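You operate a simulated robot arm through the tools that you are given. There is no shell and no other tool. Be economical: measure what you need, move in short steps, check, and stop when the job is done.

You run a simulated robot arm. Do the job below in one go: nothing can be reset, and whatever is moved stays where it is left.

Task
Pump lotion from the lotion bottle into the yellow pot to about its line and close it.
Fine: stand the pot under the spout; it goes back in the middle well before you screw its lid on.
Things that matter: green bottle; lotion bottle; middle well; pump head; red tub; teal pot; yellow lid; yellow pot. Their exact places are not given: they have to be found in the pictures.

The check looks at the end state, three seconds after you hand in, the way a careful person would. Anything else that was tipped, shoved, dropped, spilled or broken makes it a failure. Lids that push on must go on centred and level and be pressed home; caps that screw on are set level and turned clockwise until they are tight.

Robot
A 7-joint arm with a two-finger parallel gripper on a trunk, on a base that drives. Base frame: it is fixed to the floor where the robot stands at the start and does not move with it; the origin is under the middle of the robot, x ahead of it, y to its left, z up. Units: m, degrees, N and s.
With the tool pointing down near the work surface it reaches from about 0.34 to 0.76 m from the robot's upright axis, wherever it stands. Its first joint turns from -115.0 to 115.0 degrees. Places, roughly: green bottle (5x4x9 cm) [0.8, 0.5, 0.9]; middle well [0.6, -1.1, 0.9]; pump head [0.5, -0.1, 1.1]; yellow lid (6x6x2 cm) [0.5, -1, 0.9]; yellow pot (5x5x5 cm) [0.5, 0.3, 0.9]. Payload 3.91 kg.
Tool frame: the origin (TCP) lies between the finger pads and is the grasp point; the fingertips stand 0.03 m ahead of it; z points along the fingers, y is the line along which they close. The gripper opens to 0.11 m. The fingers are 0.02 m wide and 0.01 m thick; the gripper's body (0.048 by 0.112 m) begins 0.055 m behind the TCP.
Orientation is that of the tool frame in the base frame, as a unit quaternion [x, y, z, w]. With the fingers straight down and closing along the base's y, the tool's x points along the base's -x, its y along +y and its z along -z.

Tools
- The arm moves only by the tool send_rows. Its argument "commands" is a list of rows, each an object of numbers (a shift or turn left out is 0, a gripper value left out holds the last): "x", "y", "z": the shift along the base's x, y, z in mm; "wx", "wy", "wz": the turn, a rotation vector about the base's x, y, z in degrees; "jaw": the opening, from 0 (shut) to 1 (fully open). In form: [{"x": .., "y": .., "z": .., "wx": .., "wy": .., "wz": .., "jaw": ..}, ...]. A call has 1 to 12 rows; each row is the pose to reach, as a shift and turn from the pose commanded when the call began. Rows are played at 5 a second. More than 0.05 m and 8.6 degrees between two rows, or a gripper value outside its range, and nothing of the call is played. Where a pose cannot be reached the arm comes as near as it can. A force on the tool above 40 N (or 10 N above the force at the start of the call, whichever is more), or a blocked arm, ends the call early, and 0.2 s more pass. Each finger travels about 0.108 m/s and halts on what it meets, pressing with about 40 N; the grip force reading is that of the motor and also rises with nothing between the fingers. The clock runs only during rows and for 0.2 s after the last one: add rows that repeat a pose to give the fingers time. It gives the time, the measured TCP pose, the force on the tool (base axes), the opening and the grip force at its end, in the units of the frame above (readings bear some noise), with the torque about the TCP (base axes, N m) and any sound that the robot's microphone picked up, and new pictures: "show" is both (left out), scene, wrist or none.
- Cameras (640 x 400 px; columns grow to the right, rows downward): "scene" is now at [0.008, 0.1084, 1.6334]; the picture's right is [-0.48, -0.88, 0.00], its down [-0.65, 0.36, -0.67] and it looks along [0.58, -0.32, -0.75] (base axes); focal length 253 px, centre (320, 200). "wrist" rides on the gripper at [0.072, 0.017, -0.103] in the tool frame; the picture's right is [-0.23, 0.97, 0.00], its down [-0.76, -0.18, -0.62] and it looks along [-0.61, -0.14, 0.78] (tool axes); focal length 222 px, centre (320, 200).
- move_column(by): slides the trunk up (or, below 0, down) by that many m; the arm and the scene camera ride with it, the base frame stays. It gives what a move gives, with no picture.
- roll_base(legs): drives the robot by 1 to 6 legs, each [ahead, turn to the left] in m and degrees, along the robot's own axes; the way and the turn of a leg run together, so that a leg with both is an arc; at most 1.5 m and 180 degrees a leg. The arm and the cameras ride along, it lands a little off, and it stops where it bumps. It gives what a move gives, and a new picture of the scene camera.
- pan_tilt(pan, tilt): turns the head with the scene camera to pan (to the left, within 155 degrees either way) and tilt (down, from -29 to 69), counted from straight ahead of the robot. It gives what a move gives, and a new picture of the scene camera.
- locate(camera, pixels): for up to 12 pixels [column, row] of the newest picture of that camera ("zoom" is the newest enlarged one), the place [x, y, z] in the base frame of the surface seen there, good to about 0.003 m. No time passes.
- zoom(camera, box): a new picture of the part [left, top, right, bottom] of that camera's present view, enlarged. No time passes.
- job_done(): hands the job in; it is judged then, once.

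Go step by step. Measure first, check grasps and placings, and put right what went wrong. The budget is 80 turns and 260 pictures, counting those below and the enlarged ones. Unless the task says otherwise, let go and move clear before handing in, and close with one line.

The tools are called after "Request:" by a JSON object that holds its "op" and its "data". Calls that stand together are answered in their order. send_rows: Moves the arm, as the interface text tells. Its arguments: {"type":"object","properties":{"commands":{"type":"array"},"show":{"type":"string","enum":["both","scene","wrist","none"]}},"required":["commands"]} The other tools are called the same way: move_column (by) slides the trunk up or down; roll_base (legs) drives the base; pan_tilt (pan, tilt) turns the head that bears the scene camera; locate (camera, pixels) gives the place of the surface under pixels of a picture; zoom (camera, box) takes an enlarged picture of a part of a camera's view; job_done () hands the job in.

At the start:

```text
clock: 0.0
eef_pos: [0.326, -0.3401, 1.2782]
tcp_rot: [-0.004, 1.0, 0.0, 0.001]
contact_force: [-0.1, 0.0, -0.9]
moment: [0.02, -0.02, 0.02]
opening: 0.1098
grip_force: 0.0
trunk travel left (down, up): [-0.75, 0.24]
robot x, y, heading: [0.0024, -0.0051, 0.2]
head pan, tilt: [-28.9, 48.2]
```

scene: 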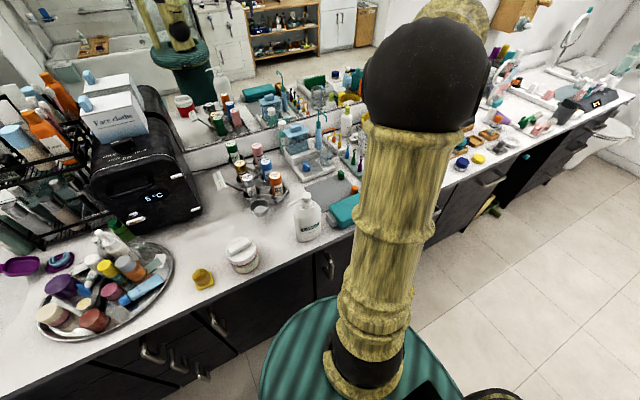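
wrist: 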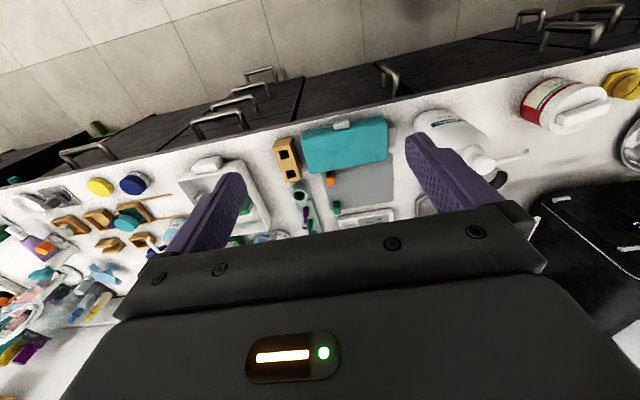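

The scene shows the yellow pot near (203,278), the lotion bottle near (308,218) and the yellow lid near (478,160). I'll enlarge these and locate them.

Request:
{"op": "zoom", "data": {"camera": "scene", "box": [180, 170, 360, 300]}}

Request:
{"op": "zoom", "data": {"camera": "scene", "box": [430, 100, 570, 190]}}

Request:
{"op": "locate", "data": {"camera": "scene", "pixels": [[203, 272], [203, 285], [308, 197], [303, 225], [478, 159], [462, 163], [240, 245], [486, 136], [262, 208]]}}

Request:
{"op": "locate", "data": {"camera": "wrist", "pixels": [[100, 187], [134, 184], [70, 223], [97, 218], [128, 220], [483, 165], [525, 153], [345, 150], [450, 120]]}}

```text
3.08 times, centred on (270, 235) of scene
```

zoom: 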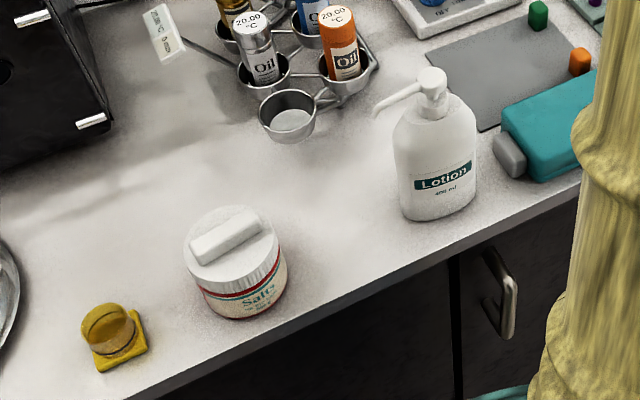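

```text
4.44 times, centred on (500, 145) of scene
```

zoom: 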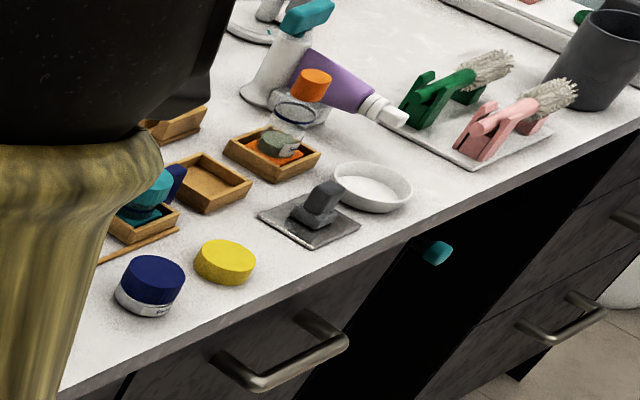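

```text
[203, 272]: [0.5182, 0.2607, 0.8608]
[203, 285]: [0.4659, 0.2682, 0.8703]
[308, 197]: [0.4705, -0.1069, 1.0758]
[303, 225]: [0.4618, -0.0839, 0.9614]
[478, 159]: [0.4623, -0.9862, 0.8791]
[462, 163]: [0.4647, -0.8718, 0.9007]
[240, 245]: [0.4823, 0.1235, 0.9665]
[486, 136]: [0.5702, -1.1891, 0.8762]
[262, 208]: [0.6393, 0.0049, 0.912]
```

```text
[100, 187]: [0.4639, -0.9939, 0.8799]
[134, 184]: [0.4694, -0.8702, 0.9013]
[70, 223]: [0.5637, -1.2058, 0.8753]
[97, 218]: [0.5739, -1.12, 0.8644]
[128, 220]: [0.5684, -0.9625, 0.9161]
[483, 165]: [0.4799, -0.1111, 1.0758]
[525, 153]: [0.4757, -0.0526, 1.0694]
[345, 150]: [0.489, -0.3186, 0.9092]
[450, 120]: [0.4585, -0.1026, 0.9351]
```

The pot is an open amber jar on a square foot at about (0.49, 0.265), the empty middle well is near (0.574, -1.12), and the spout points along +y. I'll swing the hand over toward the pot at this height to look closer.

Request:
{"op": "send_rows", "data": {"commands": [{"y": 48}, {"y": 96}, {"y": 144}, {"y": 192}, {"y": 240}, {"y": 288}, {"y": 336}, {"y": 384}, {"y": 432}, {"y": 480}, {"y": 528}, {"y": 576}], "show": "both"}}

```text
clock: 2.6
eef_pos: [0.3268, 0.2375, 1.2756]
tcp_rot: [-0.003, 1.0, 0.0, 0.0]
contact_force: [-0.2, 0.8, 0.5]
moment: [0.01, 0.02, 0.0]
opening: 0.1099
grip_force: 0.0
trunk travel left (down, up): [-0.75, 0.24]
robot x, y, heading: [0.0009, -0.007, 0.3]
head pan, tilt: [-28.9, 48.2]
```

scene: 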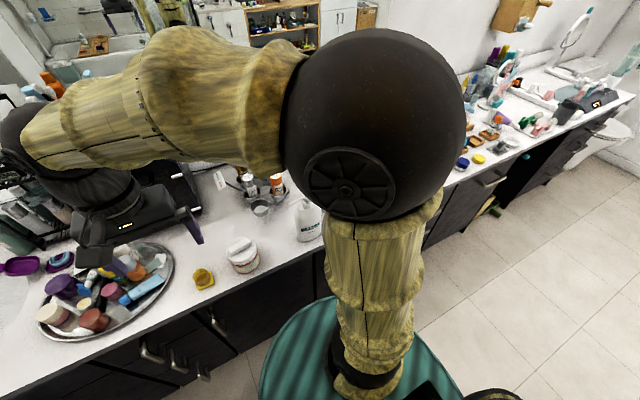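
wrist: 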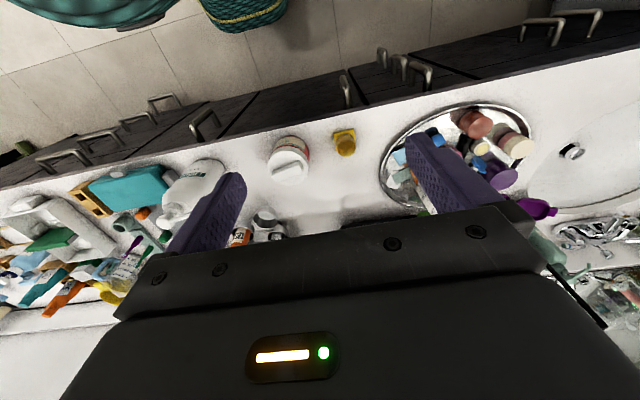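

The pot is at (345,143) in the wrist view with the salts tub to its left. I'll zoom and locate edges.

Request:
{"op": "zoom", "data": {"camera": "wrist", "box": [265, 110, 385, 185]}}

Request:
{"op": "locate", "data": {"camera": "zoom", "pixels": [[365, 130], [430, 90], [480, 110], [485, 235], [380, 100], [425, 200]]}}

```text
5.33 times, centred on (325, 148) of wrist
```

zoom: 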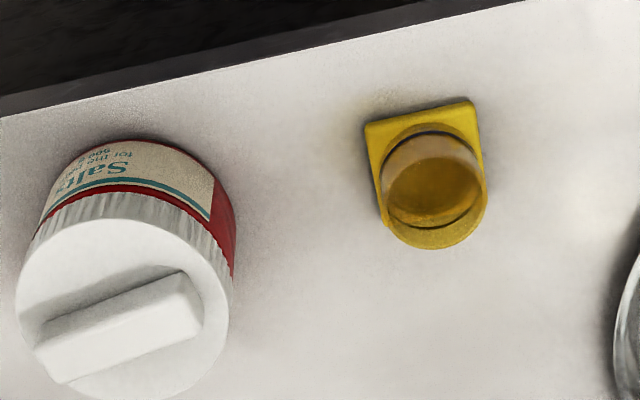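

```text
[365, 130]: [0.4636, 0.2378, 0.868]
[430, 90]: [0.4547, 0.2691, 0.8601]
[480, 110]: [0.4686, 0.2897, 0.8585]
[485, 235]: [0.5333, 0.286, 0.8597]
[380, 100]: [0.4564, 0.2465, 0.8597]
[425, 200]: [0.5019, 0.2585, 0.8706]
```

The foot looks nearly square with the base axes. I'll come closer above it for an accurate measure of foot and rim.

Request:
{"op": "send_rows", "data": {"commands": [{"x": 30, "y": 6, "z": -35}, {"x": 60, "y": 12, "z": -70}, {"x": 90, "y": 18, "z": -105}, {"x": 110, "y": 24, "z": -145}, {"x": 115, "y": 27, "z": -175}], "show": "wrist"}}

```text
clock: 3.8
eef_pos: [0.4413, 0.2616, 1.1022]
tcp_rot: [-0.005, 1.0, 0.0, 0.0]
contact_force: [0.2, 0.3, -0.7]
moment: [0.02, 0.04, 0.04]
opening: 0.11
grip_force: 0.0
trunk travel left (down, up): [-0.75, 0.24]
robot x, y, heading: [0.002, -0.0051, 0.1]
head pan, tilt: [-28.9, 48.2]
```

wrist: 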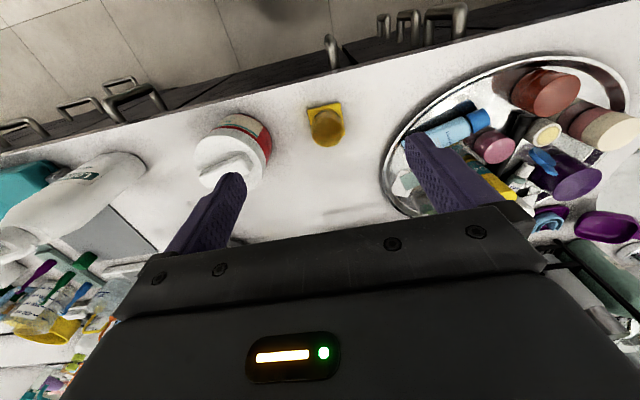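

Request:
{"op": "zoom", "data": {"camera": "wrist", "box": [280, 85, 376, 145]}}

Request:
{"op": "locate", "data": {"camera": "wrist", "pixels": [[308, 109], [340, 104], [309, 120], [312, 130], [345, 124], [325, 113], [331, 145], [328, 128], [300, 120], [370, 123], [268, 135], [392, 120]]}}

```text
6.67 times, centred on (328, 115) of wrist
```

zoom: 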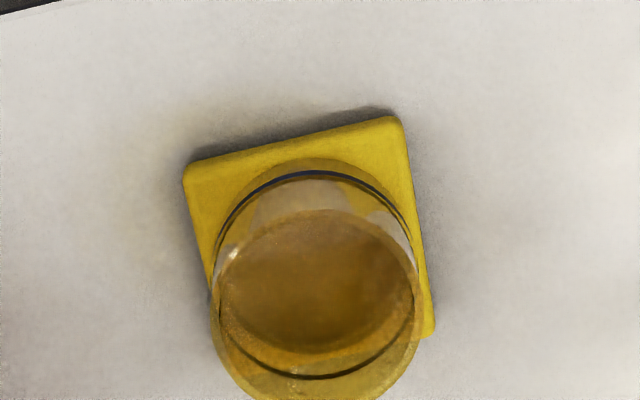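

```text
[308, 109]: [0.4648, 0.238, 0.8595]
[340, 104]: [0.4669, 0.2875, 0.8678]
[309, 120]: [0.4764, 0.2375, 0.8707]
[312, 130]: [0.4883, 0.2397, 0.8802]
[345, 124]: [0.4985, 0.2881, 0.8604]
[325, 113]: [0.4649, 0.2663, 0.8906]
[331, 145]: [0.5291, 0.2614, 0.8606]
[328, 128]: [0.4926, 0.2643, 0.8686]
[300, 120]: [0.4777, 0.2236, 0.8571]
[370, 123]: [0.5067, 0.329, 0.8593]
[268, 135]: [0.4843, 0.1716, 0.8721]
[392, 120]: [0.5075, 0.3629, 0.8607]
```

Foot is 5 cm, aligned with the base axes (corners 0.465,0.238 and 0.467,0.2875), so the pot's centre is about (0.491, 0.263). Next I'll measure the lotion bottle and nozzle from above.

Request:
{"op": "send_rows", "data": {"commands": [{"z": 45}, {"x": -10, "z": 90}, {"x": -20, "y": -30, "z": 125}, {"x": -25, "y": -75, "z": 145}, {"x": -30, "y": -120, "z": 155}, {"x": -35, "y": -165, "z": 160}, {"x": -40, "y": -210, "z": 160}, {"x": -40, "y": -255, "z": 160}, {"x": -40, "y": -300, "z": 160}, {"x": -40, "y": -330, "z": 160}], "show": "wrist"}}

```text
clock: 6.0
eef_pos: [0.4, -0.0688, 1.2644]
tcp_rot: [-0.005, 1.0, 0.001, 0.0]
contact_force: [-0.5, -0.5, -0.1]
moment: [-0.02, -0.01, -0.02]
opening: 0.1099
grip_force: 0.1
trunk travel left (down, up): [-0.75, 0.24]
robot x, y, heading: [-0.0002, -0.009, 0.1]
head pan, tilt: [-28.9, 48.2]
```

wrist: 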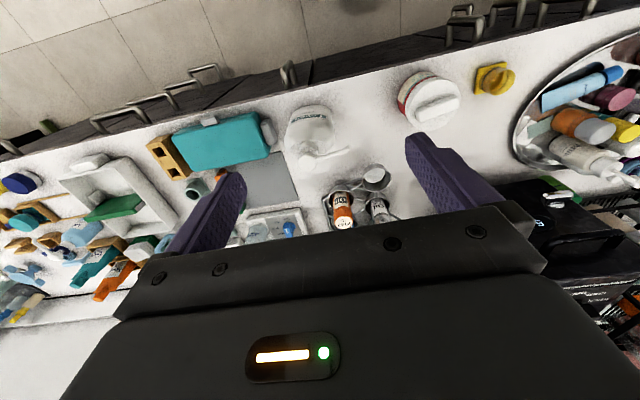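

Request:
{"op": "zoom", "data": {"camera": "wrist", "box": [265, 85, 377, 185]}}

Request:
{"op": "locate", "data": {"camera": "wrist", "pixels": [[310, 150], [306, 150], [325, 153], [347, 149], [336, 151], [311, 108], [330, 125], [327, 113], [333, 142], [290, 117], [286, 132], [345, 160]]}}

```text
4.00 times, centred on (321, 135) of wrist
```

zoom: 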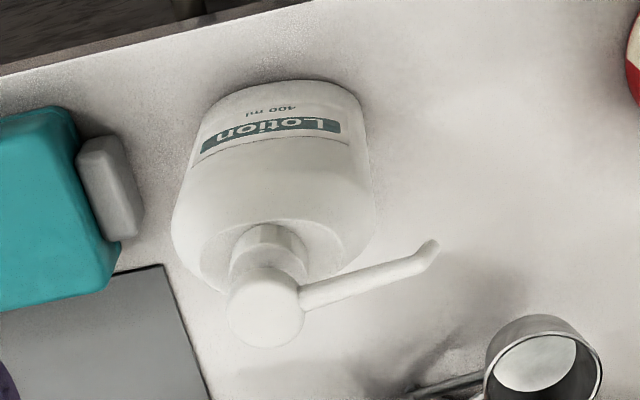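

```text
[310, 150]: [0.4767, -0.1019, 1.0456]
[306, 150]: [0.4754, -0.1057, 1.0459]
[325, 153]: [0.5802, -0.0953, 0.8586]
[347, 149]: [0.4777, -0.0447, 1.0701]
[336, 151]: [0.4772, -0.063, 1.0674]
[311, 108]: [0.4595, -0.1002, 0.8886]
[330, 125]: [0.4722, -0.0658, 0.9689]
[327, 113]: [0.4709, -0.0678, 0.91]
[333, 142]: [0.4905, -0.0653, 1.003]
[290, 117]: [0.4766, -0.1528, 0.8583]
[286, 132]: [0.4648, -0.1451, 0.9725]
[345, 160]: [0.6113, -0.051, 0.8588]
```

Request:
{"op": "locate", "data": {"camera": "zoom", "pixels": [[434, 243], [430, 250], [425, 262], [405, 268], [265, 305], [250, 300], [280, 320], [290, 84], [355, 97], [225, 97], [180, 230], [372, 215]]}}

```text
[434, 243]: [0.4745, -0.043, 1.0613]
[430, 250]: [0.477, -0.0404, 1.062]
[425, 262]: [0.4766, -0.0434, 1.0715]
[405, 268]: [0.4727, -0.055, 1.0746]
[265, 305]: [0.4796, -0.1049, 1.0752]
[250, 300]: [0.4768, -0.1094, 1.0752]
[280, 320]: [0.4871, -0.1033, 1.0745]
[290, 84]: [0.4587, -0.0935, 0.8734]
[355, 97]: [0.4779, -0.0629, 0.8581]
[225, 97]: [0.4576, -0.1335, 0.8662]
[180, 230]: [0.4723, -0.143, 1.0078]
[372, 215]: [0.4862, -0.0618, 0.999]
```

Pump head top is at about (0.479,-0.105,1.075), the nozzle tip at (0.476,-0.041,1.06), and the oval bottle's side at y≈-0.062. A vertical gripper would hit the spout, so I'll grasp the pot with the tool yawed -55° and tilted 30°; first the yaw while moving back over the pot.

Request:
{"op": "send_rows", "data": {"commands": [{"y": 42, "wz": -7}, {"y": 84, "wz": -14}, {"y": 126, "wz": -21}, {"y": 168, "wz": -28}, {"y": 210, "wz": -35}, {"y": 252, "wz": -42}, {"y": 294, "wz": -49}, {"y": 336, "wz": -55, "jaw": 0.65}], "show": "none"}}

Request:
{"op": "send_rows", "data": {"commands": [{"x": 20, "z": -30, "wx": -6.1, "wy": -4.3}, {"x": 40, "z": -60, "wx": -12.3, "wy": -8.6}, {"x": 60, "z": -90, "wx": -18.4, "wy": -12.9}, {"x": 80, "z": -120, "wx": -24.6, "wy": -17.2}, {"x": 80, "z": -150, "wx": -24.6, "wy": -17.2}, {"x": 80, "z": -180, "wx": -24.6, "wy": -17.2}], "show": "both"}}

```text
clock: 7.8
eef_pos: [0.4014, 0.2715, 1.2615]
tcp_rot: [0.458, 0.889, 0.0, 0.0]
contact_force: [-0.1, 0.1, -0.7]
moment: [-0.08, 0.0, -0.01]
opening: 0.072
grip_force: 0.1
trunk travel left (down, up): [-0.75, 0.24]
robot x, y, heading: [0.0024, -0.005, -0.1]
head pan, tilt: [-28.9, 48.2]
```

```text
clock: 9.2
eef_pos: [0.4813, 0.2698, 1.0831]
tcp_rot: [0.443, 0.858, -0.122, 0.23]
contact_force: [-0.2, 0.7, 0.1]
moment: [0.0, 0.02, -0.03]
opening: 0.0719
grip_force: 0.0
trunk travel left (down, up): [-0.75, 0.24]
robot x, y, heading: [0.0032, -0.008, -0.1]
head pan, tilt: [-28.9, 48.2]
```

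scene: 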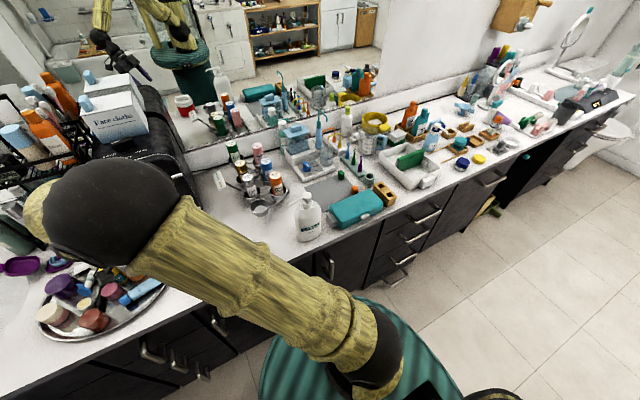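
wrist: 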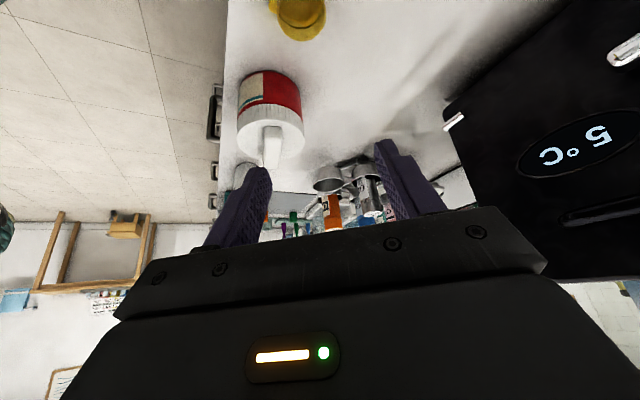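

Tool orientation is right (tool z ≈ [0.29,-0.41,-0.86]). I'll check arm clearance over the tray and descend partway.

Request:
{"op": "locate", "data": {"camera": "scene", "pixels": [[110, 220], [60, 215], [130, 265], [200, 300], [100, 300]]}}

Request:
{"op": "send_rows", "data": {"commands": [{"x": 3, "y": -1, "z": -40}, {"x": 6, "y": -2, "z": -80}, {"x": 6, "y": -2, "z": -120}], "show": "both"}}

```text
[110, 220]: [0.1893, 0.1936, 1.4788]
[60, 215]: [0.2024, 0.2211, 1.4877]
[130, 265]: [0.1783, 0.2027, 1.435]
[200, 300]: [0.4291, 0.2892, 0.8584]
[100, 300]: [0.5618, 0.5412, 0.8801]
```

```text
clock: 10.0
eef_pos: [0.4902, 0.2661, 0.9609]
tcp_rot: [0.442, 0.858, -0.121, 0.229]
contact_force: [-0.1, 0.3, 0.7]
moment: [0.02, 0.0, 0.04]
opening: 0.0713
grip_force: 0.0
trunk travel left (down, up): [-0.75, 0.24]
robot x, y, heading: [-0.0012, -0.0068, 0.1]
head pan, tilt: [-28.9, 48.2]
```

scene: 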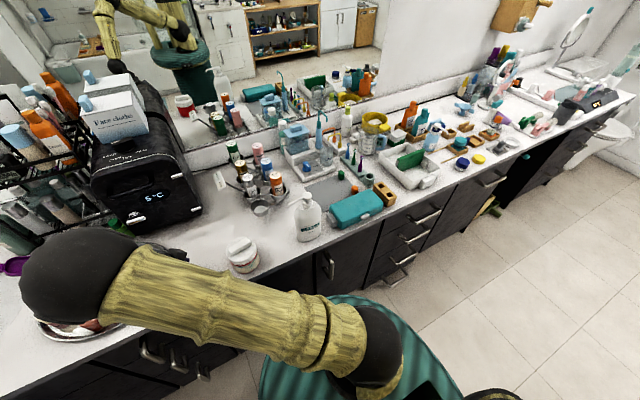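
wrist: 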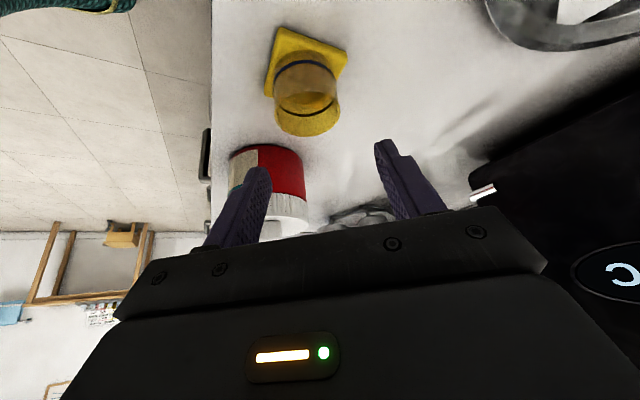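

Pot sits between the fingers' line (305,95). I'll finish the descent to z≈0.904, then look.

Request:
{"op": "send_rows", "data": {"commands": [{"x": -1, "y": 2, "z": -25}, {"x": -2, "y": 2, "z": -45}, {"x": -2, "y": 2, "z": -56}], "show": "both"}}

Request:
{"op": "locate", "data": {"camera": "scene", "pixels": [[70, 270], [110, 300], [50, 320], [40, 260]]}}

```text
clock: 10.8
eef_pos: [0.4845, 0.2692, 0.9067]
tcp_rot: [0.442, 0.859, -0.12, 0.229]
contact_force: [-1.0, 0.1, -0.6]
moment: [0.02, -0.01, 0.0]
opening: 0.0716
grip_force: 0.1
trunk travel left (down, up): [-0.75, 0.24]
robot x, y, heading: [-0.0007, -0.0072, 0.3]
head pan, tilt: [-28.9, 48.2]
```

scene: 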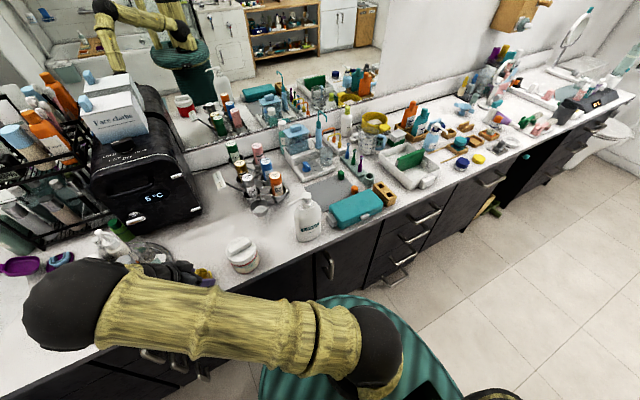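
wrist: 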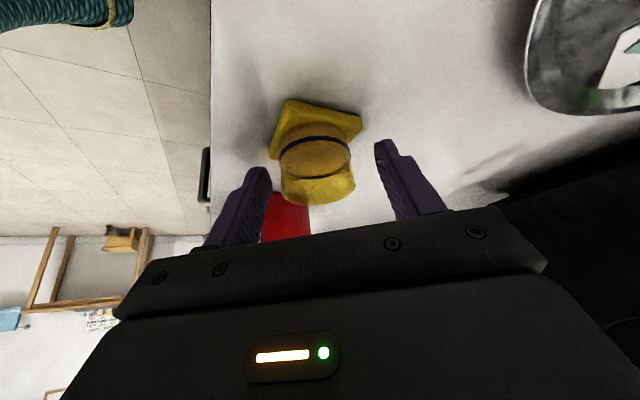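

```text
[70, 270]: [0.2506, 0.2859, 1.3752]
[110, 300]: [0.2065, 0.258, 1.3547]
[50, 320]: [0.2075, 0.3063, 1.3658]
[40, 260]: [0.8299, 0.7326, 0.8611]
```

The jar axis (col ≈316) lies close to the TCP column 320. Closing the fingers.

Request:
{"op": "send_rows", "data": {"commands": [{"jaw": 0.5}, {"jaw": 0.4}, {"jaw": 0.3}, {"jaw": 0.3}, {"jaw": 0.3}], "show": "wrist"}}

```text
clock: 12.0
eef_pos: [0.4854, 0.2678, 0.9055]
tcp_rot: [0.443, 0.859, -0.121, 0.228]
contact_force: [1.3, -0.2, 0.1]
moment: [0.03, -0.06, 0.02]
opening: 0.0431
grip_force: 40.0
trunk travel left (down, up): [-0.75, 0.24]
robot x, y, heading: [0.0022, -0.0065, -0.0]
head pan, tilt: [-28.9, 48.2]
```

wrist: 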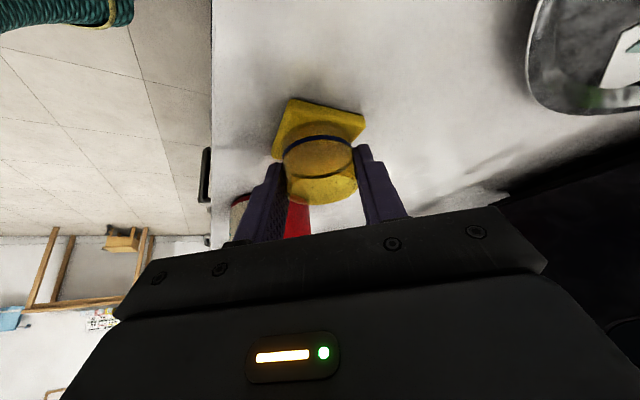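

Held at 43 mm with 40 N. Lifting and carrying it over the tub to a point in front of the counter left of the bottle.

Request:
{"op": "send_rows", "data": {"commands": [{"z": 15}, {"z": 60}, {"z": 105}, {"z": 150}, {"x": -10, "y": -40, "z": 165}, {"x": -25, "y": -82, "z": 165}, {"x": -40, "y": -125, "z": 165}, {"x": -55, "y": -170, "z": 165}, {"x": -70, "y": -212, "z": 165}, {"x": -91, "y": -254, "z": 165}, {"x": -96, "y": -264, "z": 165}], "show": "both"}}

```text
clock: 14.4
eef_pos: [0.3893, 0.0049, 1.0706]
tcp_rot: [0.443, 0.858, -0.121, 0.229]
contact_force: [0.5, -0.2, -1.0]
moment: [0.0, 0.0, 0.04]
opening: 0.0429
grip_force: 39.9
trunk travel left (down, up): [-0.75, 0.24]
robot x, y, heading: [-0.0005, -0.0064, 0.0]
head pan, tilt: [-28.9, 48.2]
```

scene: 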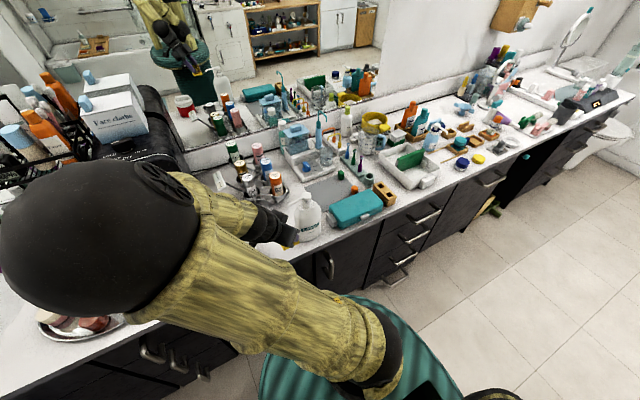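
wrist: 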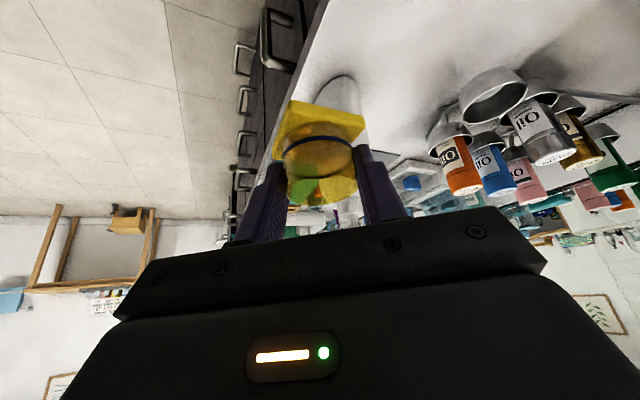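

Clear. Now descending in front of the counter, left of the bottle, to just above counter height.

Request:
{"op": "send_rows", "data": {"commands": [{"z": -40, "y": 5}, {"z": -80, "y": 8}, {"z": -120, "y": 8}, {"z": -150, "y": 8}, {"x": 30, "z": -150, "y": 8}, {"x": 60, "z": -150, "y": 8}, {"x": 81, "z": -150, "y": 8}], "show": "both"}}

```text
clock: 16.0
eef_pos: [0.4694, 0.0129, 0.9221]
tcp_rot: [0.444, 0.858, -0.122, 0.229]
contact_force: [0.7, 0.2, -0.7]
moment: [0.0, -0.02, -0.01]
opening: 0.0424
grip_force: 39.9
trunk travel left (down, up): [-0.75, 0.24]
robot x, y, heading: [-0.0004, -0.0084, 0.3]
head pan, tilt: [-28.9, 48.2]
```

scene: 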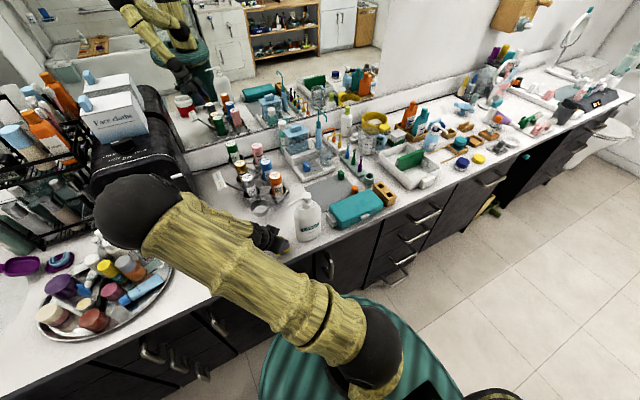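
wrist: 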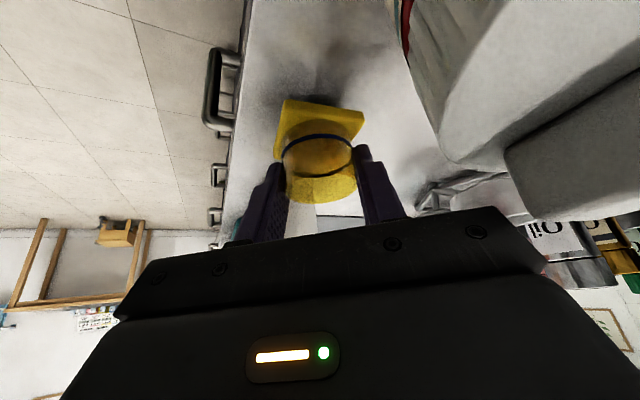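

No contact. I'll check the foot corners to get the pot's true position before the last slide under the spout.

Request:
{"op": "zoom", "data": {"camera": "wrist", "box": [240, 80, 400, 180]}}

Request:
{"op": "locate", "data": {"camera": "wrist", "pixels": [[285, 102], [362, 114], [276, 155], [318, 108], [358, 138]]}}

```text
4.00 times, centred on (320, 130) of wrist
```

zoom: 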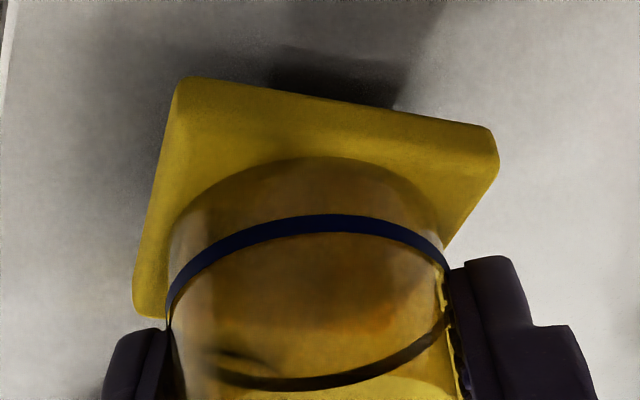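

```text
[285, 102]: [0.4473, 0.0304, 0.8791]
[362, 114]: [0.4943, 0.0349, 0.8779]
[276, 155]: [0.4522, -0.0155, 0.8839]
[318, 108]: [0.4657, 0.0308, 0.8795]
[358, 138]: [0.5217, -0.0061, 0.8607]
```

Pot centre ≈(0.473, 0.009), 10 mm or so up. Sliding it under the nozzle to about (0.476,-0.030), then lowering gently.

Request:
{"op": "send_rows", "data": {"commands": [{"x": 1, "y": -20}, {"x": 3, "y": -39}, {"x": 3, "y": -39, "z": -8}, {"x": 3, "y": -39, "z": -12}], "show": "wrist"}}

Request:
{"op": "zoom", "data": {"camera": "scene", "box": [240, 180, 340, 260]}}

```text
clock: 17.0
eef_pos: [0.4731, -0.0246, 0.9099]
tcp_rot: [0.443, 0.858, -0.121, 0.229]
contact_force: [-0.1, 0.5, -0.2]
moment: [-0.01, 0.02, 0.0]
opening: 0.0421
grip_force: 40.3
trunk travel left (down, up): [-0.75, 0.24]
robot x, y, heading: [0.0005, -0.0061, -0.2]
head pan, tilt: [-28.9, 48.2]
```

wrist: 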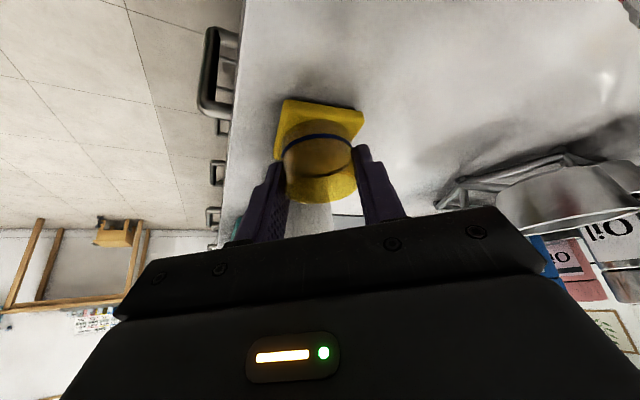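

```text
5.00 times, centred on (290, 220) of scene
```

zoom: 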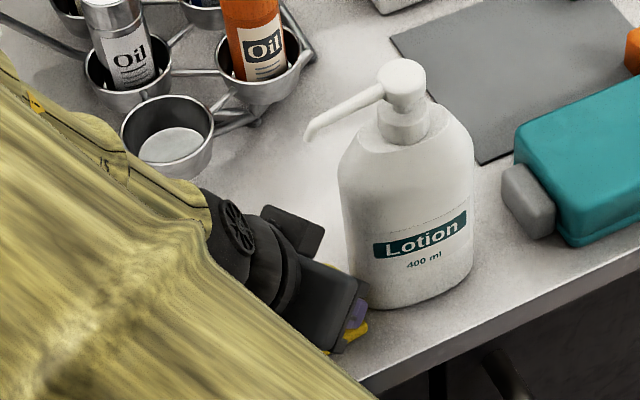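

No contact with the bottle, hand still clear. Lowering the last few millimetres.

Request:
{"op": "send_rows", "data": {"commands": [{"z": -2}, {"z": -4}, {"z": -4}], "show": "none"}}

Request:
{"op": "locate", "data": {"camera": "wrist", "pixels": [[285, 104], [361, 116], [277, 156], [318, 110], [300, 85]]}}

```text
clock: 17.8
eef_pos: [0.4723, -0.0254, 0.9056]
tcp_rot: [0.442, 0.859, -0.12, 0.23]
contact_force: [0.3, 0.6, 11.8]
moment: [0.01, 0.0, -0.14]
opening: 0.042
grip_force: 40.0
trunk travel left (down, up): [-0.75, 0.24]
robot x, y, heading: [-0.001, -0.0047, -0.0]
head pan, tilt: [-28.9, 48.2]
```

```text
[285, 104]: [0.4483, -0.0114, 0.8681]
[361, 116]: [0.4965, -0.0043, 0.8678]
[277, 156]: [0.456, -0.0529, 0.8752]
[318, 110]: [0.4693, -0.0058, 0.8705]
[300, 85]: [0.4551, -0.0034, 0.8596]
```

Contact force 11.8 N, the pot stands. Opening slightly and withdrawing along the tool axis.

Request:
{"op": "send_rows", "data": {"commands": [{"jaw": 0.42, "z": 2}, {"jaw": 0.49, "z": 2}, {"jaw": 0.49, "z": 2}, {"x": -10, "y": 14, "z": 28}, {"x": -20, "y": 26, "z": 55}, {"x": -45, "y": 26, "z": 75}, {"x": -75, "y": 26, "z": 90}], "show": "both"}}

```text
clock: 19.4
eef_pos: [0.3976, -0.0001, 0.996]
tcp_rot: [0.441, 0.859, -0.121, 0.23]
contact_force: [-0.4, 1.1, -0.2]
moment: [0.01, -0.05, 0.03]
opening: 0.0539
grip_force: 0.0
trunk travel left (down, up): [-0.75, 0.24]
robot x, y, heading: [-0.0008, -0.0066, -0.1]
head pan, tilt: [-28.9, 48.2]
```

scene: 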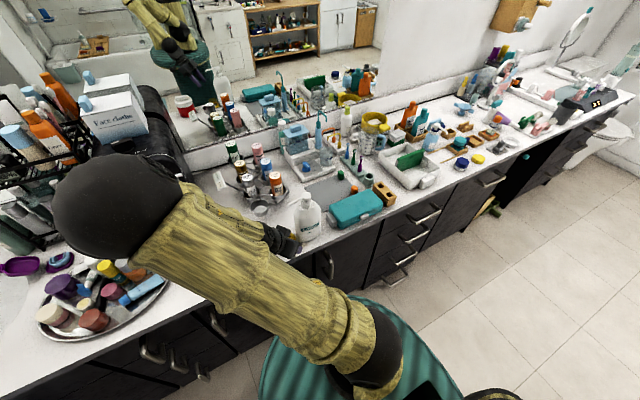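
wrist: 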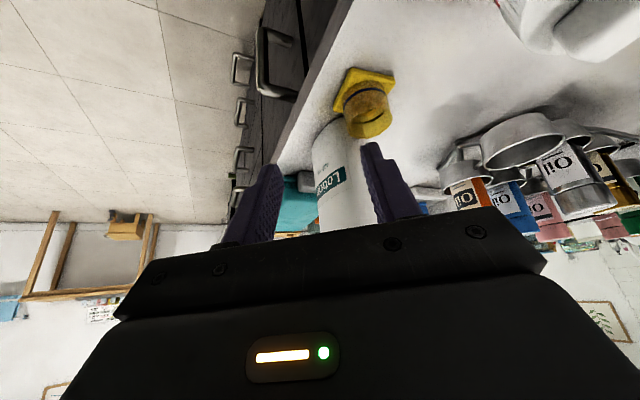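

The pot stands under the nozzle. I'll raise, level and yaw back, close the fingers and hover over the pump head.

Request:
{"op": "send_rows", "data": {"commands": [{"z": 45, "x": -10}, {"z": 90, "x": -20}, {"z": 130, "x": -20, "wx": 6.1, "wy": 4.3}, {"z": 170, "x": -20, "wx": 12.3, "wy": 8.6}, {"z": 190, "x": -20, "wx": 18.4, "wy": 12.9}, {"z": 190, "x": -20, "wx": 24.6, "wy": 17.2, "jaw": 0.0}], "show": "none"}}

Request:
{"op": "send_rows", "data": {"commands": [{"x": 14, "y": -15, "wz": 8}, {"x": 28, "y": -30, "wz": 16}, {"x": 42, "y": -45, "wz": 24}, {"x": 56, "y": -60, "wz": 32}, {"x": 70, "y": -75, "wz": 40}, {"x": 84, "y": -90, "wz": 48}, {"x": 101, "y": -105, "wz": 55}, {"x": 101, "y": -105, "wz": 55}], "show": "both"}}

```text
clock: 20.8
eef_pos: [0.3778, -0.0015, 1.1848]
tcp_rot: [0.458, 0.889, 0.0, -0.001]
contact_force: [-0.3, 0.0, 0.5]
moment: [0.02, 0.0, 0.02]
opening: 0.0001
grip_force: 30.5
trunk travel left (down, up): [-0.75, 0.24]
robot x, y, heading: [-0.0008, -0.0081, -0.1]
head pan, tilt: [-28.9, 48.2]
```

```text
clock: 22.6
eef_pos: [0.4768, -0.1039, 1.1853]
tcp_rot: [-0.005, 1.0, 0.0, 0.0]
contact_force: [0.0, -0.1, -0.6]
moment: [-0.02, 0.01, -0.03]
opening: 0.0
grip_force: 37.6
trunk travel left (down, up): [-0.75, 0.24]
robot x, y, heading: [0.0011, -0.0054, 0.1]
head pan, tilt: [-28.9, 48.2]
```

scene: 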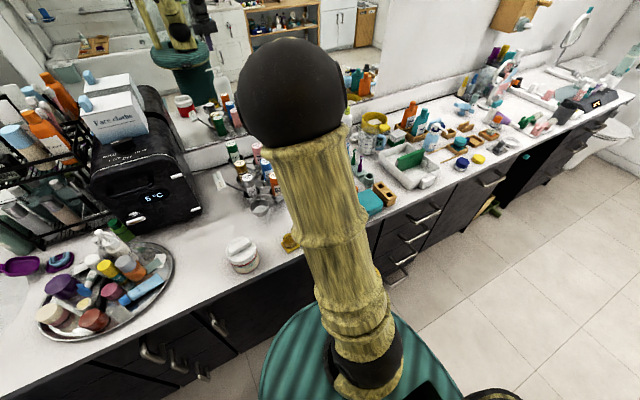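
wrist: 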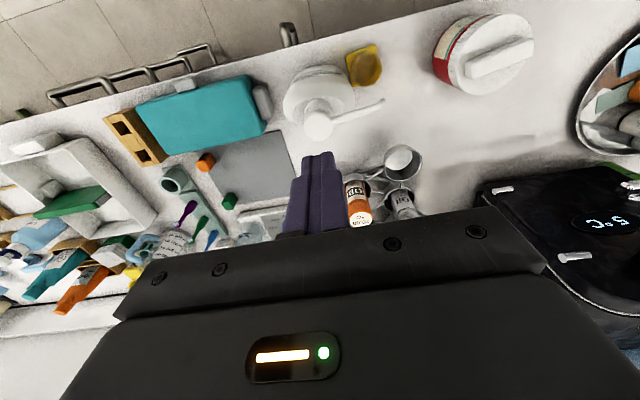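

Request:
{"op": "zoom", "data": {"camera": "wrist", "box": [270, 30, 420, 150]}}

Request:
{"op": "locate", "data": {"camera": "wrist", "pixels": [[318, 125], [306, 125], [332, 125], [318, 137], [382, 101], [380, 100], [350, 57], [377, 46], [354, 85], [362, 68]]}}

```text
3.33 times, centred on (345, 90) of wrist
```

zoom: 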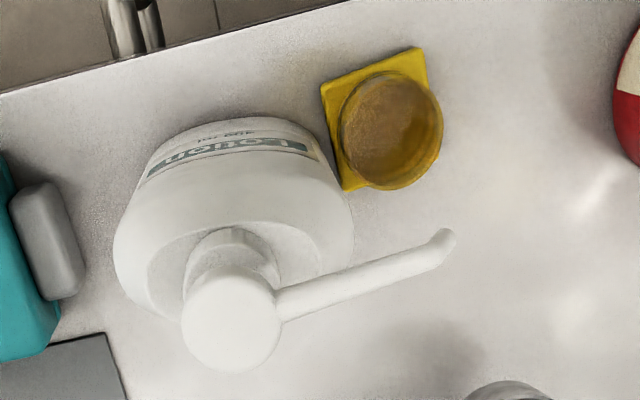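

```text
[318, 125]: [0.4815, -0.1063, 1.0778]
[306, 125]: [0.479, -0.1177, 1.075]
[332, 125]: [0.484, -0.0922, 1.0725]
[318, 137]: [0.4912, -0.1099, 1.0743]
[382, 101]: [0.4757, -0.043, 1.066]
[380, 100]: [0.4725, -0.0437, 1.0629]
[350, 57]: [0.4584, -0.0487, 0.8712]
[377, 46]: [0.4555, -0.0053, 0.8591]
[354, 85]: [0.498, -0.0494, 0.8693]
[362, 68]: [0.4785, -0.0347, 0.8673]
```

The jar looks a little outboard of the nozzle. Measuring foot corners and jar rim precisely.

Request:
{"op": "zoom", "data": {"camera": "wrist", "box": [335, 35, 399, 115]}}

Request:
{"op": "locate", "data": {"camera": "zoom", "pixels": [[262, 47], [410, 12], [290, 180], [260, 110], [330, 60], [400, 70], [330, 165], [445, 240], [430, 245], [240, 200], [200, 190], [220, 190]]}}

```text
5.00 times, centred on (367, 75) of wrist
```

zoom: 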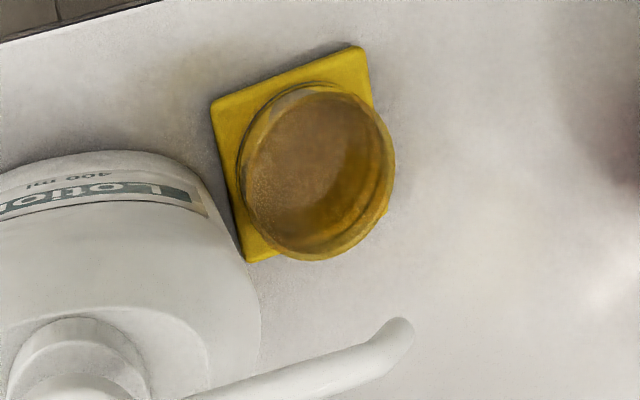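

```text
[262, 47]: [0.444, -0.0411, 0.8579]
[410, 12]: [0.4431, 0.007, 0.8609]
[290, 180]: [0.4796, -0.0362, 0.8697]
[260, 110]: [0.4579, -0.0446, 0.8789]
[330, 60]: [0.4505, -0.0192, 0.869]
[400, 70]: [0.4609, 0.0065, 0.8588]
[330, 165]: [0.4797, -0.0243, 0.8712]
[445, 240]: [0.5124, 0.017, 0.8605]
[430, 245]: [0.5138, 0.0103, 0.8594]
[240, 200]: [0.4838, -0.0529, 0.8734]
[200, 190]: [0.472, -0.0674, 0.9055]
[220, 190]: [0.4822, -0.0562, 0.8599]
```

Request:
{"op": "locate", "data": {"camera": "zoom", "pixels": [[214, 105], [355, 50], [368, 95], [248, 257], [243, 240], [222, 150], [243, 185], [315, 87], [392, 170], [315, 257], [400, 330], [405, 350]]}}

```text
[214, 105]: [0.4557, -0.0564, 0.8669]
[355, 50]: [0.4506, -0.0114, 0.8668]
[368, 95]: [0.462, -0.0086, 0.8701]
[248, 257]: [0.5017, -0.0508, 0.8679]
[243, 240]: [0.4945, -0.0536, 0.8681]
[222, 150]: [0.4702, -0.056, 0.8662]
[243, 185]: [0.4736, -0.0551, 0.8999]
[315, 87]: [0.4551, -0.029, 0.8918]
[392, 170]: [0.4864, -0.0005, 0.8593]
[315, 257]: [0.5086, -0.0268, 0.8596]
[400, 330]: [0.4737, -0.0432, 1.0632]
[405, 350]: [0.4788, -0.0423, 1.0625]
```

Pot centre is (0.476,-0.032) and the nozzle is ≈(0.476,-0.042): inside the mouth by ~8 mm. Going down onto the pump head with closed fingers.

Request:
{"op": "send_rows", "data": {"commands": [{"x": 3, "y": -2, "z": -40}, {"x": 3, "y": -2, "z": -70}, {"x": 3, "y": -2, "z": -77}, {"x": 3, "y": -2, "z": -82}], "show": "wrist"}}

```text
clock: 23.6
eef_pos: [0.4813, -0.1075, 1.1033]
tcp_rot: [-0.004, 1.0, 0.0, 0.0]
contact_force: [-0.6, -0.6, 2.5]
moment: [-0.03, 0.02, 0.01]
opening: 0.0002
grip_force: 37.9
trunk travel left (down, up): [-0.75, 0.24]
robot x, y, heading: [0.0011, -0.0075, -0.0]
head pan, tilt: [-28.9, 48.2]
```

wrist: 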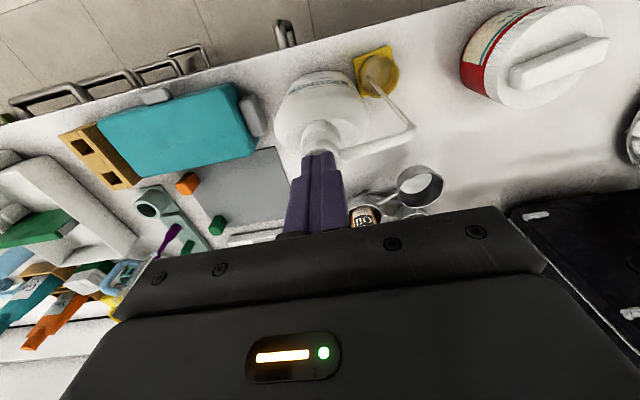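

Light contact, and a thin white stream seems to run from the nozzle (412,125) to the pot (388,90). Zooming.

Request:
{"op": "zoom", "data": {"camera": "wrist", "box": [340, 35, 430, 145]}}

```text
3.64 times, centred on (385, 90) of wrist
```

zoom: 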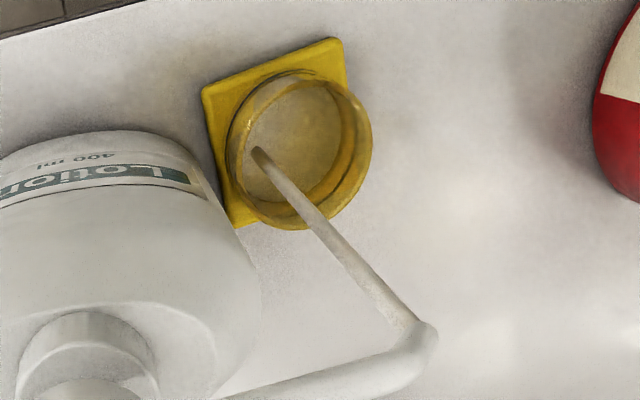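

The stream lands inside the jar. Pressing further in small steps.

Request:
{"op": "send_rows", "data": {"commands": [{"z": -3}, {"z": -6}, {"z": -9}, {"z": -9}, {"z": -9}], "show": "wrist"}}

Request:
{"op": "zoom", "data": {"camera": "wrist", "box": [340, 35, 430, 145]}}

```text
clock: 24.8
eef_pos: [0.4802, -0.1073, 1.0949]
tcp_rot: [-0.004, 1.0, 0.0, 0.001]
contact_force: [0.4, -2.9, 15.3]
moment: [-0.06, -0.04, -0.01]
opening: 0.0
grip_force: 37.0
trunk travel left (down, up): [-0.75, 0.24]
robot x, y, heading: [0.0006, -0.003, 0.3]
head pan, tilt: [-28.9, 48.2]
```

wrist: 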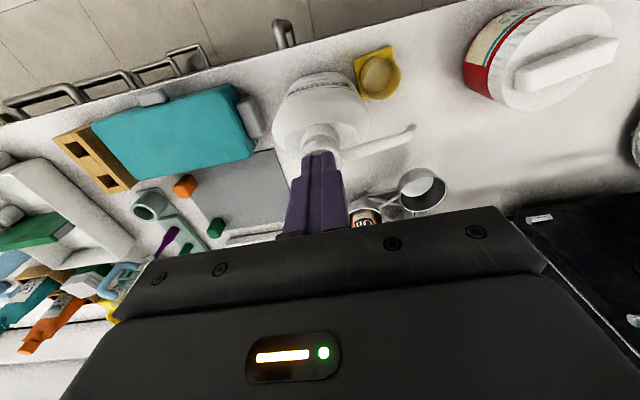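

```text
3.64 times, centred on (385, 90) of wrist
```

zoom: 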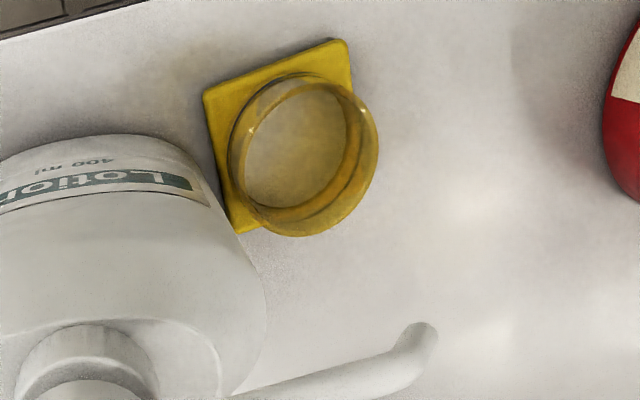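

Flow stops while held; force 15 N. Pressing on to find the bottom of the stroke.

Request:
{"op": "send_rows", "data": {"commands": [{"z": -3}, {"z": -6}, {"z": -8}], "show": "none"}}

Request:
{"op": "zoom", "data": {"camera": "wrist", "box": [340, 35, 430, 145]}}

```text
clock: 25.6
eef_pos: [0.4803, -0.1063, 1.088]
tcp_rot: [-0.005, 1.0, 0.0, 0.004]
contact_force: [1.9, -2.7, 39.5]
moment: [-0.04, -0.1, 0.01]
opening: 0.0
grip_force: 37.7
trunk travel left (down, up): [-0.75, 0.24]
robot x, y, heading: [-0.0019, -0.0077, 0.1]
head pan, tilt: [-28.9, 48.2]
```

```text
3.64 times, centred on (385, 90) of wrist
```

zoom: 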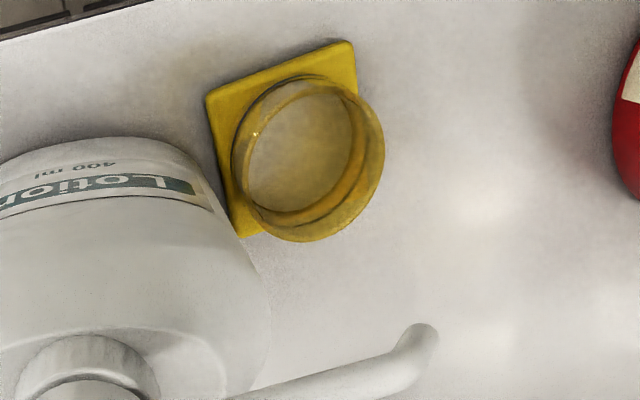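

Stroke bottoms near TCP z 1.088. Release fully, then one more full stroke.

Request:
{"op": "send_rows", "data": {"commands": [{"z": 12}, {"z": 26}, {"z": 26}, {"z": 26}, {"z": 26}, {"z": 14}, {"z": 10}, {"z": 6}, {"z": 3}, {"z": 2}, {"z": 2}, {"z": 2}], "show": "none"}}

Request:
{"op": "zoom", "data": {"camera": "wrist", "box": [340, 35, 430, 145]}}

```text
clock: 28.2
eef_pos: [0.4807, -0.1078, 1.09]
tcp_rot: [-0.005, 1.0, -0.001, 0.001]
contact_force: [2.1, 0.4, 33.7]
moment: [0.01, -0.13, -0.02]
opening: 0.0
grip_force: 37.1
trunk travel left (down, up): [-0.75, 0.24]
robot x, y, heading: [-0.0046, -0.0075, 0.1]
head pan, tilt: [-28.9, 48.2]
```

```text
3.64 times, centred on (385, 90) of wrist
```

zoom: 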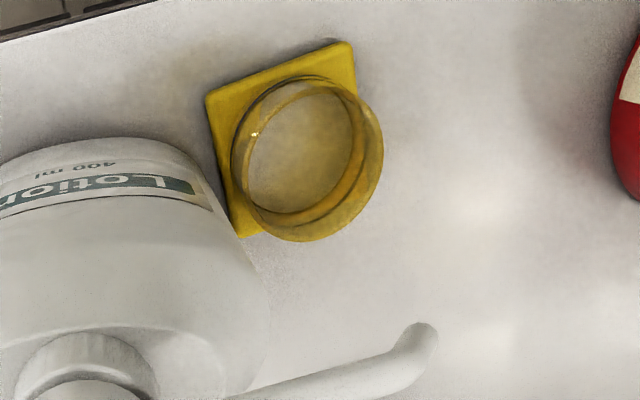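

I need a better look at level. Zooming tightly on the jar in the wrist view and the scene.

Request:
{"op": "zoom", "data": {"camera": "scene", "box": [260, 215, 320, 265]}}

Request:
{"op": "zoom", "data": {"camera": "wrist", "box": [352, 40, 408, 100]}}

Request:
{"op": "locate", "data": {"camera": "zoom", "pixels": [[300, 150], [330, 200], [310, 220], [350, 130], [270, 190], [290, 260]]}}

```text
8.00 times, centred on (290, 240) of scene
```

zoom: 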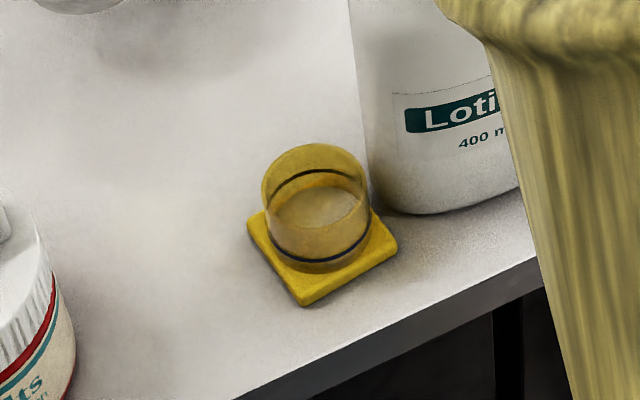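

```text
6.67 times, centred on (380, 70) of wrist
```

zoom: 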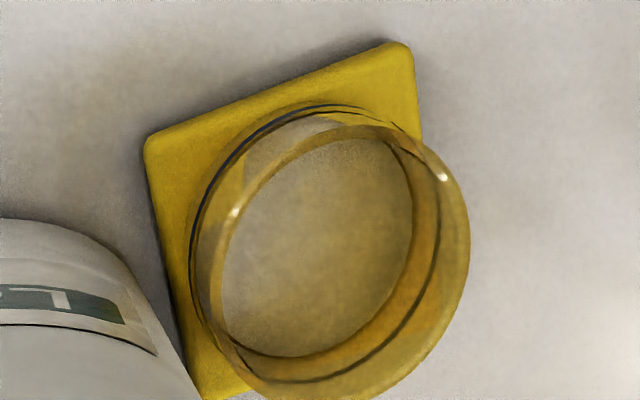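

```text
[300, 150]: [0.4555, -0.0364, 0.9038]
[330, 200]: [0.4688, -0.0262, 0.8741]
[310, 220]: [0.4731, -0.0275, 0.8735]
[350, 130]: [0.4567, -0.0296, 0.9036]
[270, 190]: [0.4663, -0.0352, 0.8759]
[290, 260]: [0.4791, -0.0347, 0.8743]
```

The scene zoom shows the ring line nicely. Measuring the line's height and the lotion surface in it.

Request:
{"op": "zoom", "data": {"camera": "scene", "box": [274, 229, 306, 249]}}

Request:
{"op": "locate", "data": {"camera": "zoom", "pixels": [[340, 287], [330, 284], [330, 296], [360, 285], [320, 145], [330, 48], [250, 255], [200, 180], [330, 180], [330, 330], [310, 170], [320, 90]]}}

```text
16.00 times, centred on (290, 239) of scene
```

zoom: 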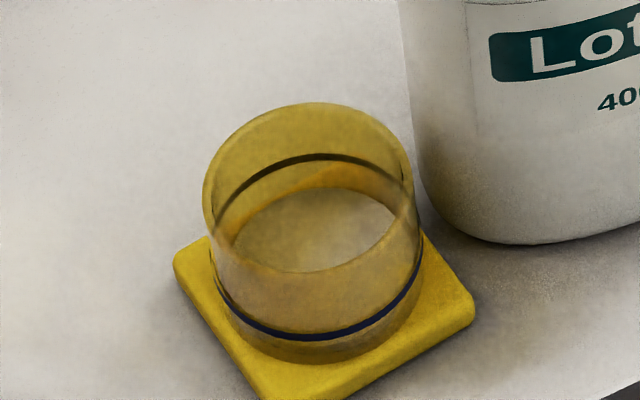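

```text
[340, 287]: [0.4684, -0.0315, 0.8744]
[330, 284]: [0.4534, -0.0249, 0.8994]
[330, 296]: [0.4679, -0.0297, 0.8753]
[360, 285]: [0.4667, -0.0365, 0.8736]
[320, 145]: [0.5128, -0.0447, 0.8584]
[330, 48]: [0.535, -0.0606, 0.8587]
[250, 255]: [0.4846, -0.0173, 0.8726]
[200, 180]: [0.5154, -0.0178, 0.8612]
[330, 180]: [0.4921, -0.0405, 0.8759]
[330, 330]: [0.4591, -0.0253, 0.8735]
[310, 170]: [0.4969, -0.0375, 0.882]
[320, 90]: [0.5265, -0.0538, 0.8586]
```

Lotion surface is ≈0.874, the floor was ≈0.870, and the line ≈0.882. One more stroke, then measure the rise.

Request:
{"op": "send_rows", "data": {"commands": [{"z": 12}, {"z": 24}, {"z": 24}, {"z": 24}, {"z": 24}, {"z": 14}, {"z": 10}, {"z": 6}, {"z": 3}, {"z": 0}, {"z": 0}, {"z": 0}], "show": "none"}}

Request:
{"op": "zoom", "data": {"camera": "scene", "box": [274, 229, 306, 249]}}

Request:
{"op": "locate", "data": {"camera": "zoom", "pixels": [[330, 215], [300, 230], [340, 240], [300, 250], [350, 220], [320, 154], [320, 156], [330, 153], [310, 158], [320, 175]]}}

```text
clock: 30.8
eef_pos: [0.4806, -0.1072, 1.0887]
tcp_rot: [-0.005, 1.0, -0.001, 0.002]
contact_force: [1.9, 0.4, 34.6]
moment: [0.02, -0.02, 0.02]
opening: 0.0001
grip_force: 38.4
trunk travel left (down, up): [-0.75, 0.24]
robot x, y, heading: [-0.0027, -0.0084, -0.2]
head pan, tilt: [-28.9, 48.2]
```

```text
16.00 times, centred on (290, 239) of scene
```

zoom: 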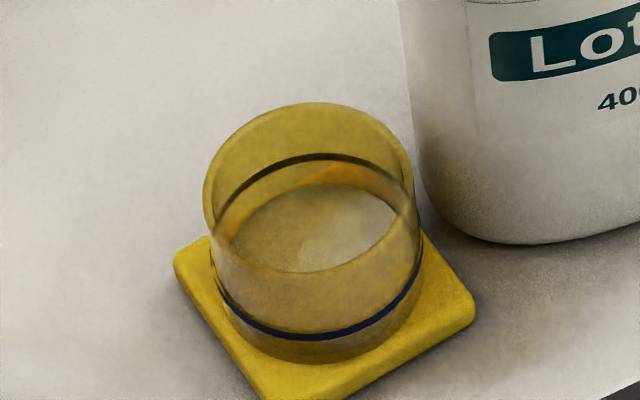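

```text
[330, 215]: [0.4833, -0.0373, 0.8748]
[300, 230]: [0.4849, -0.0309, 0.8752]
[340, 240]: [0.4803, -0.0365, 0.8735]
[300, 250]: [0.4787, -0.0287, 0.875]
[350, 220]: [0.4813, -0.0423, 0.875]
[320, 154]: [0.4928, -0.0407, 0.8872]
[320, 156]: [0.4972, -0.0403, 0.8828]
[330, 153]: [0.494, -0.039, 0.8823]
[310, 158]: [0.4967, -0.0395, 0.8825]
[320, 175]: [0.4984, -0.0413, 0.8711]
```

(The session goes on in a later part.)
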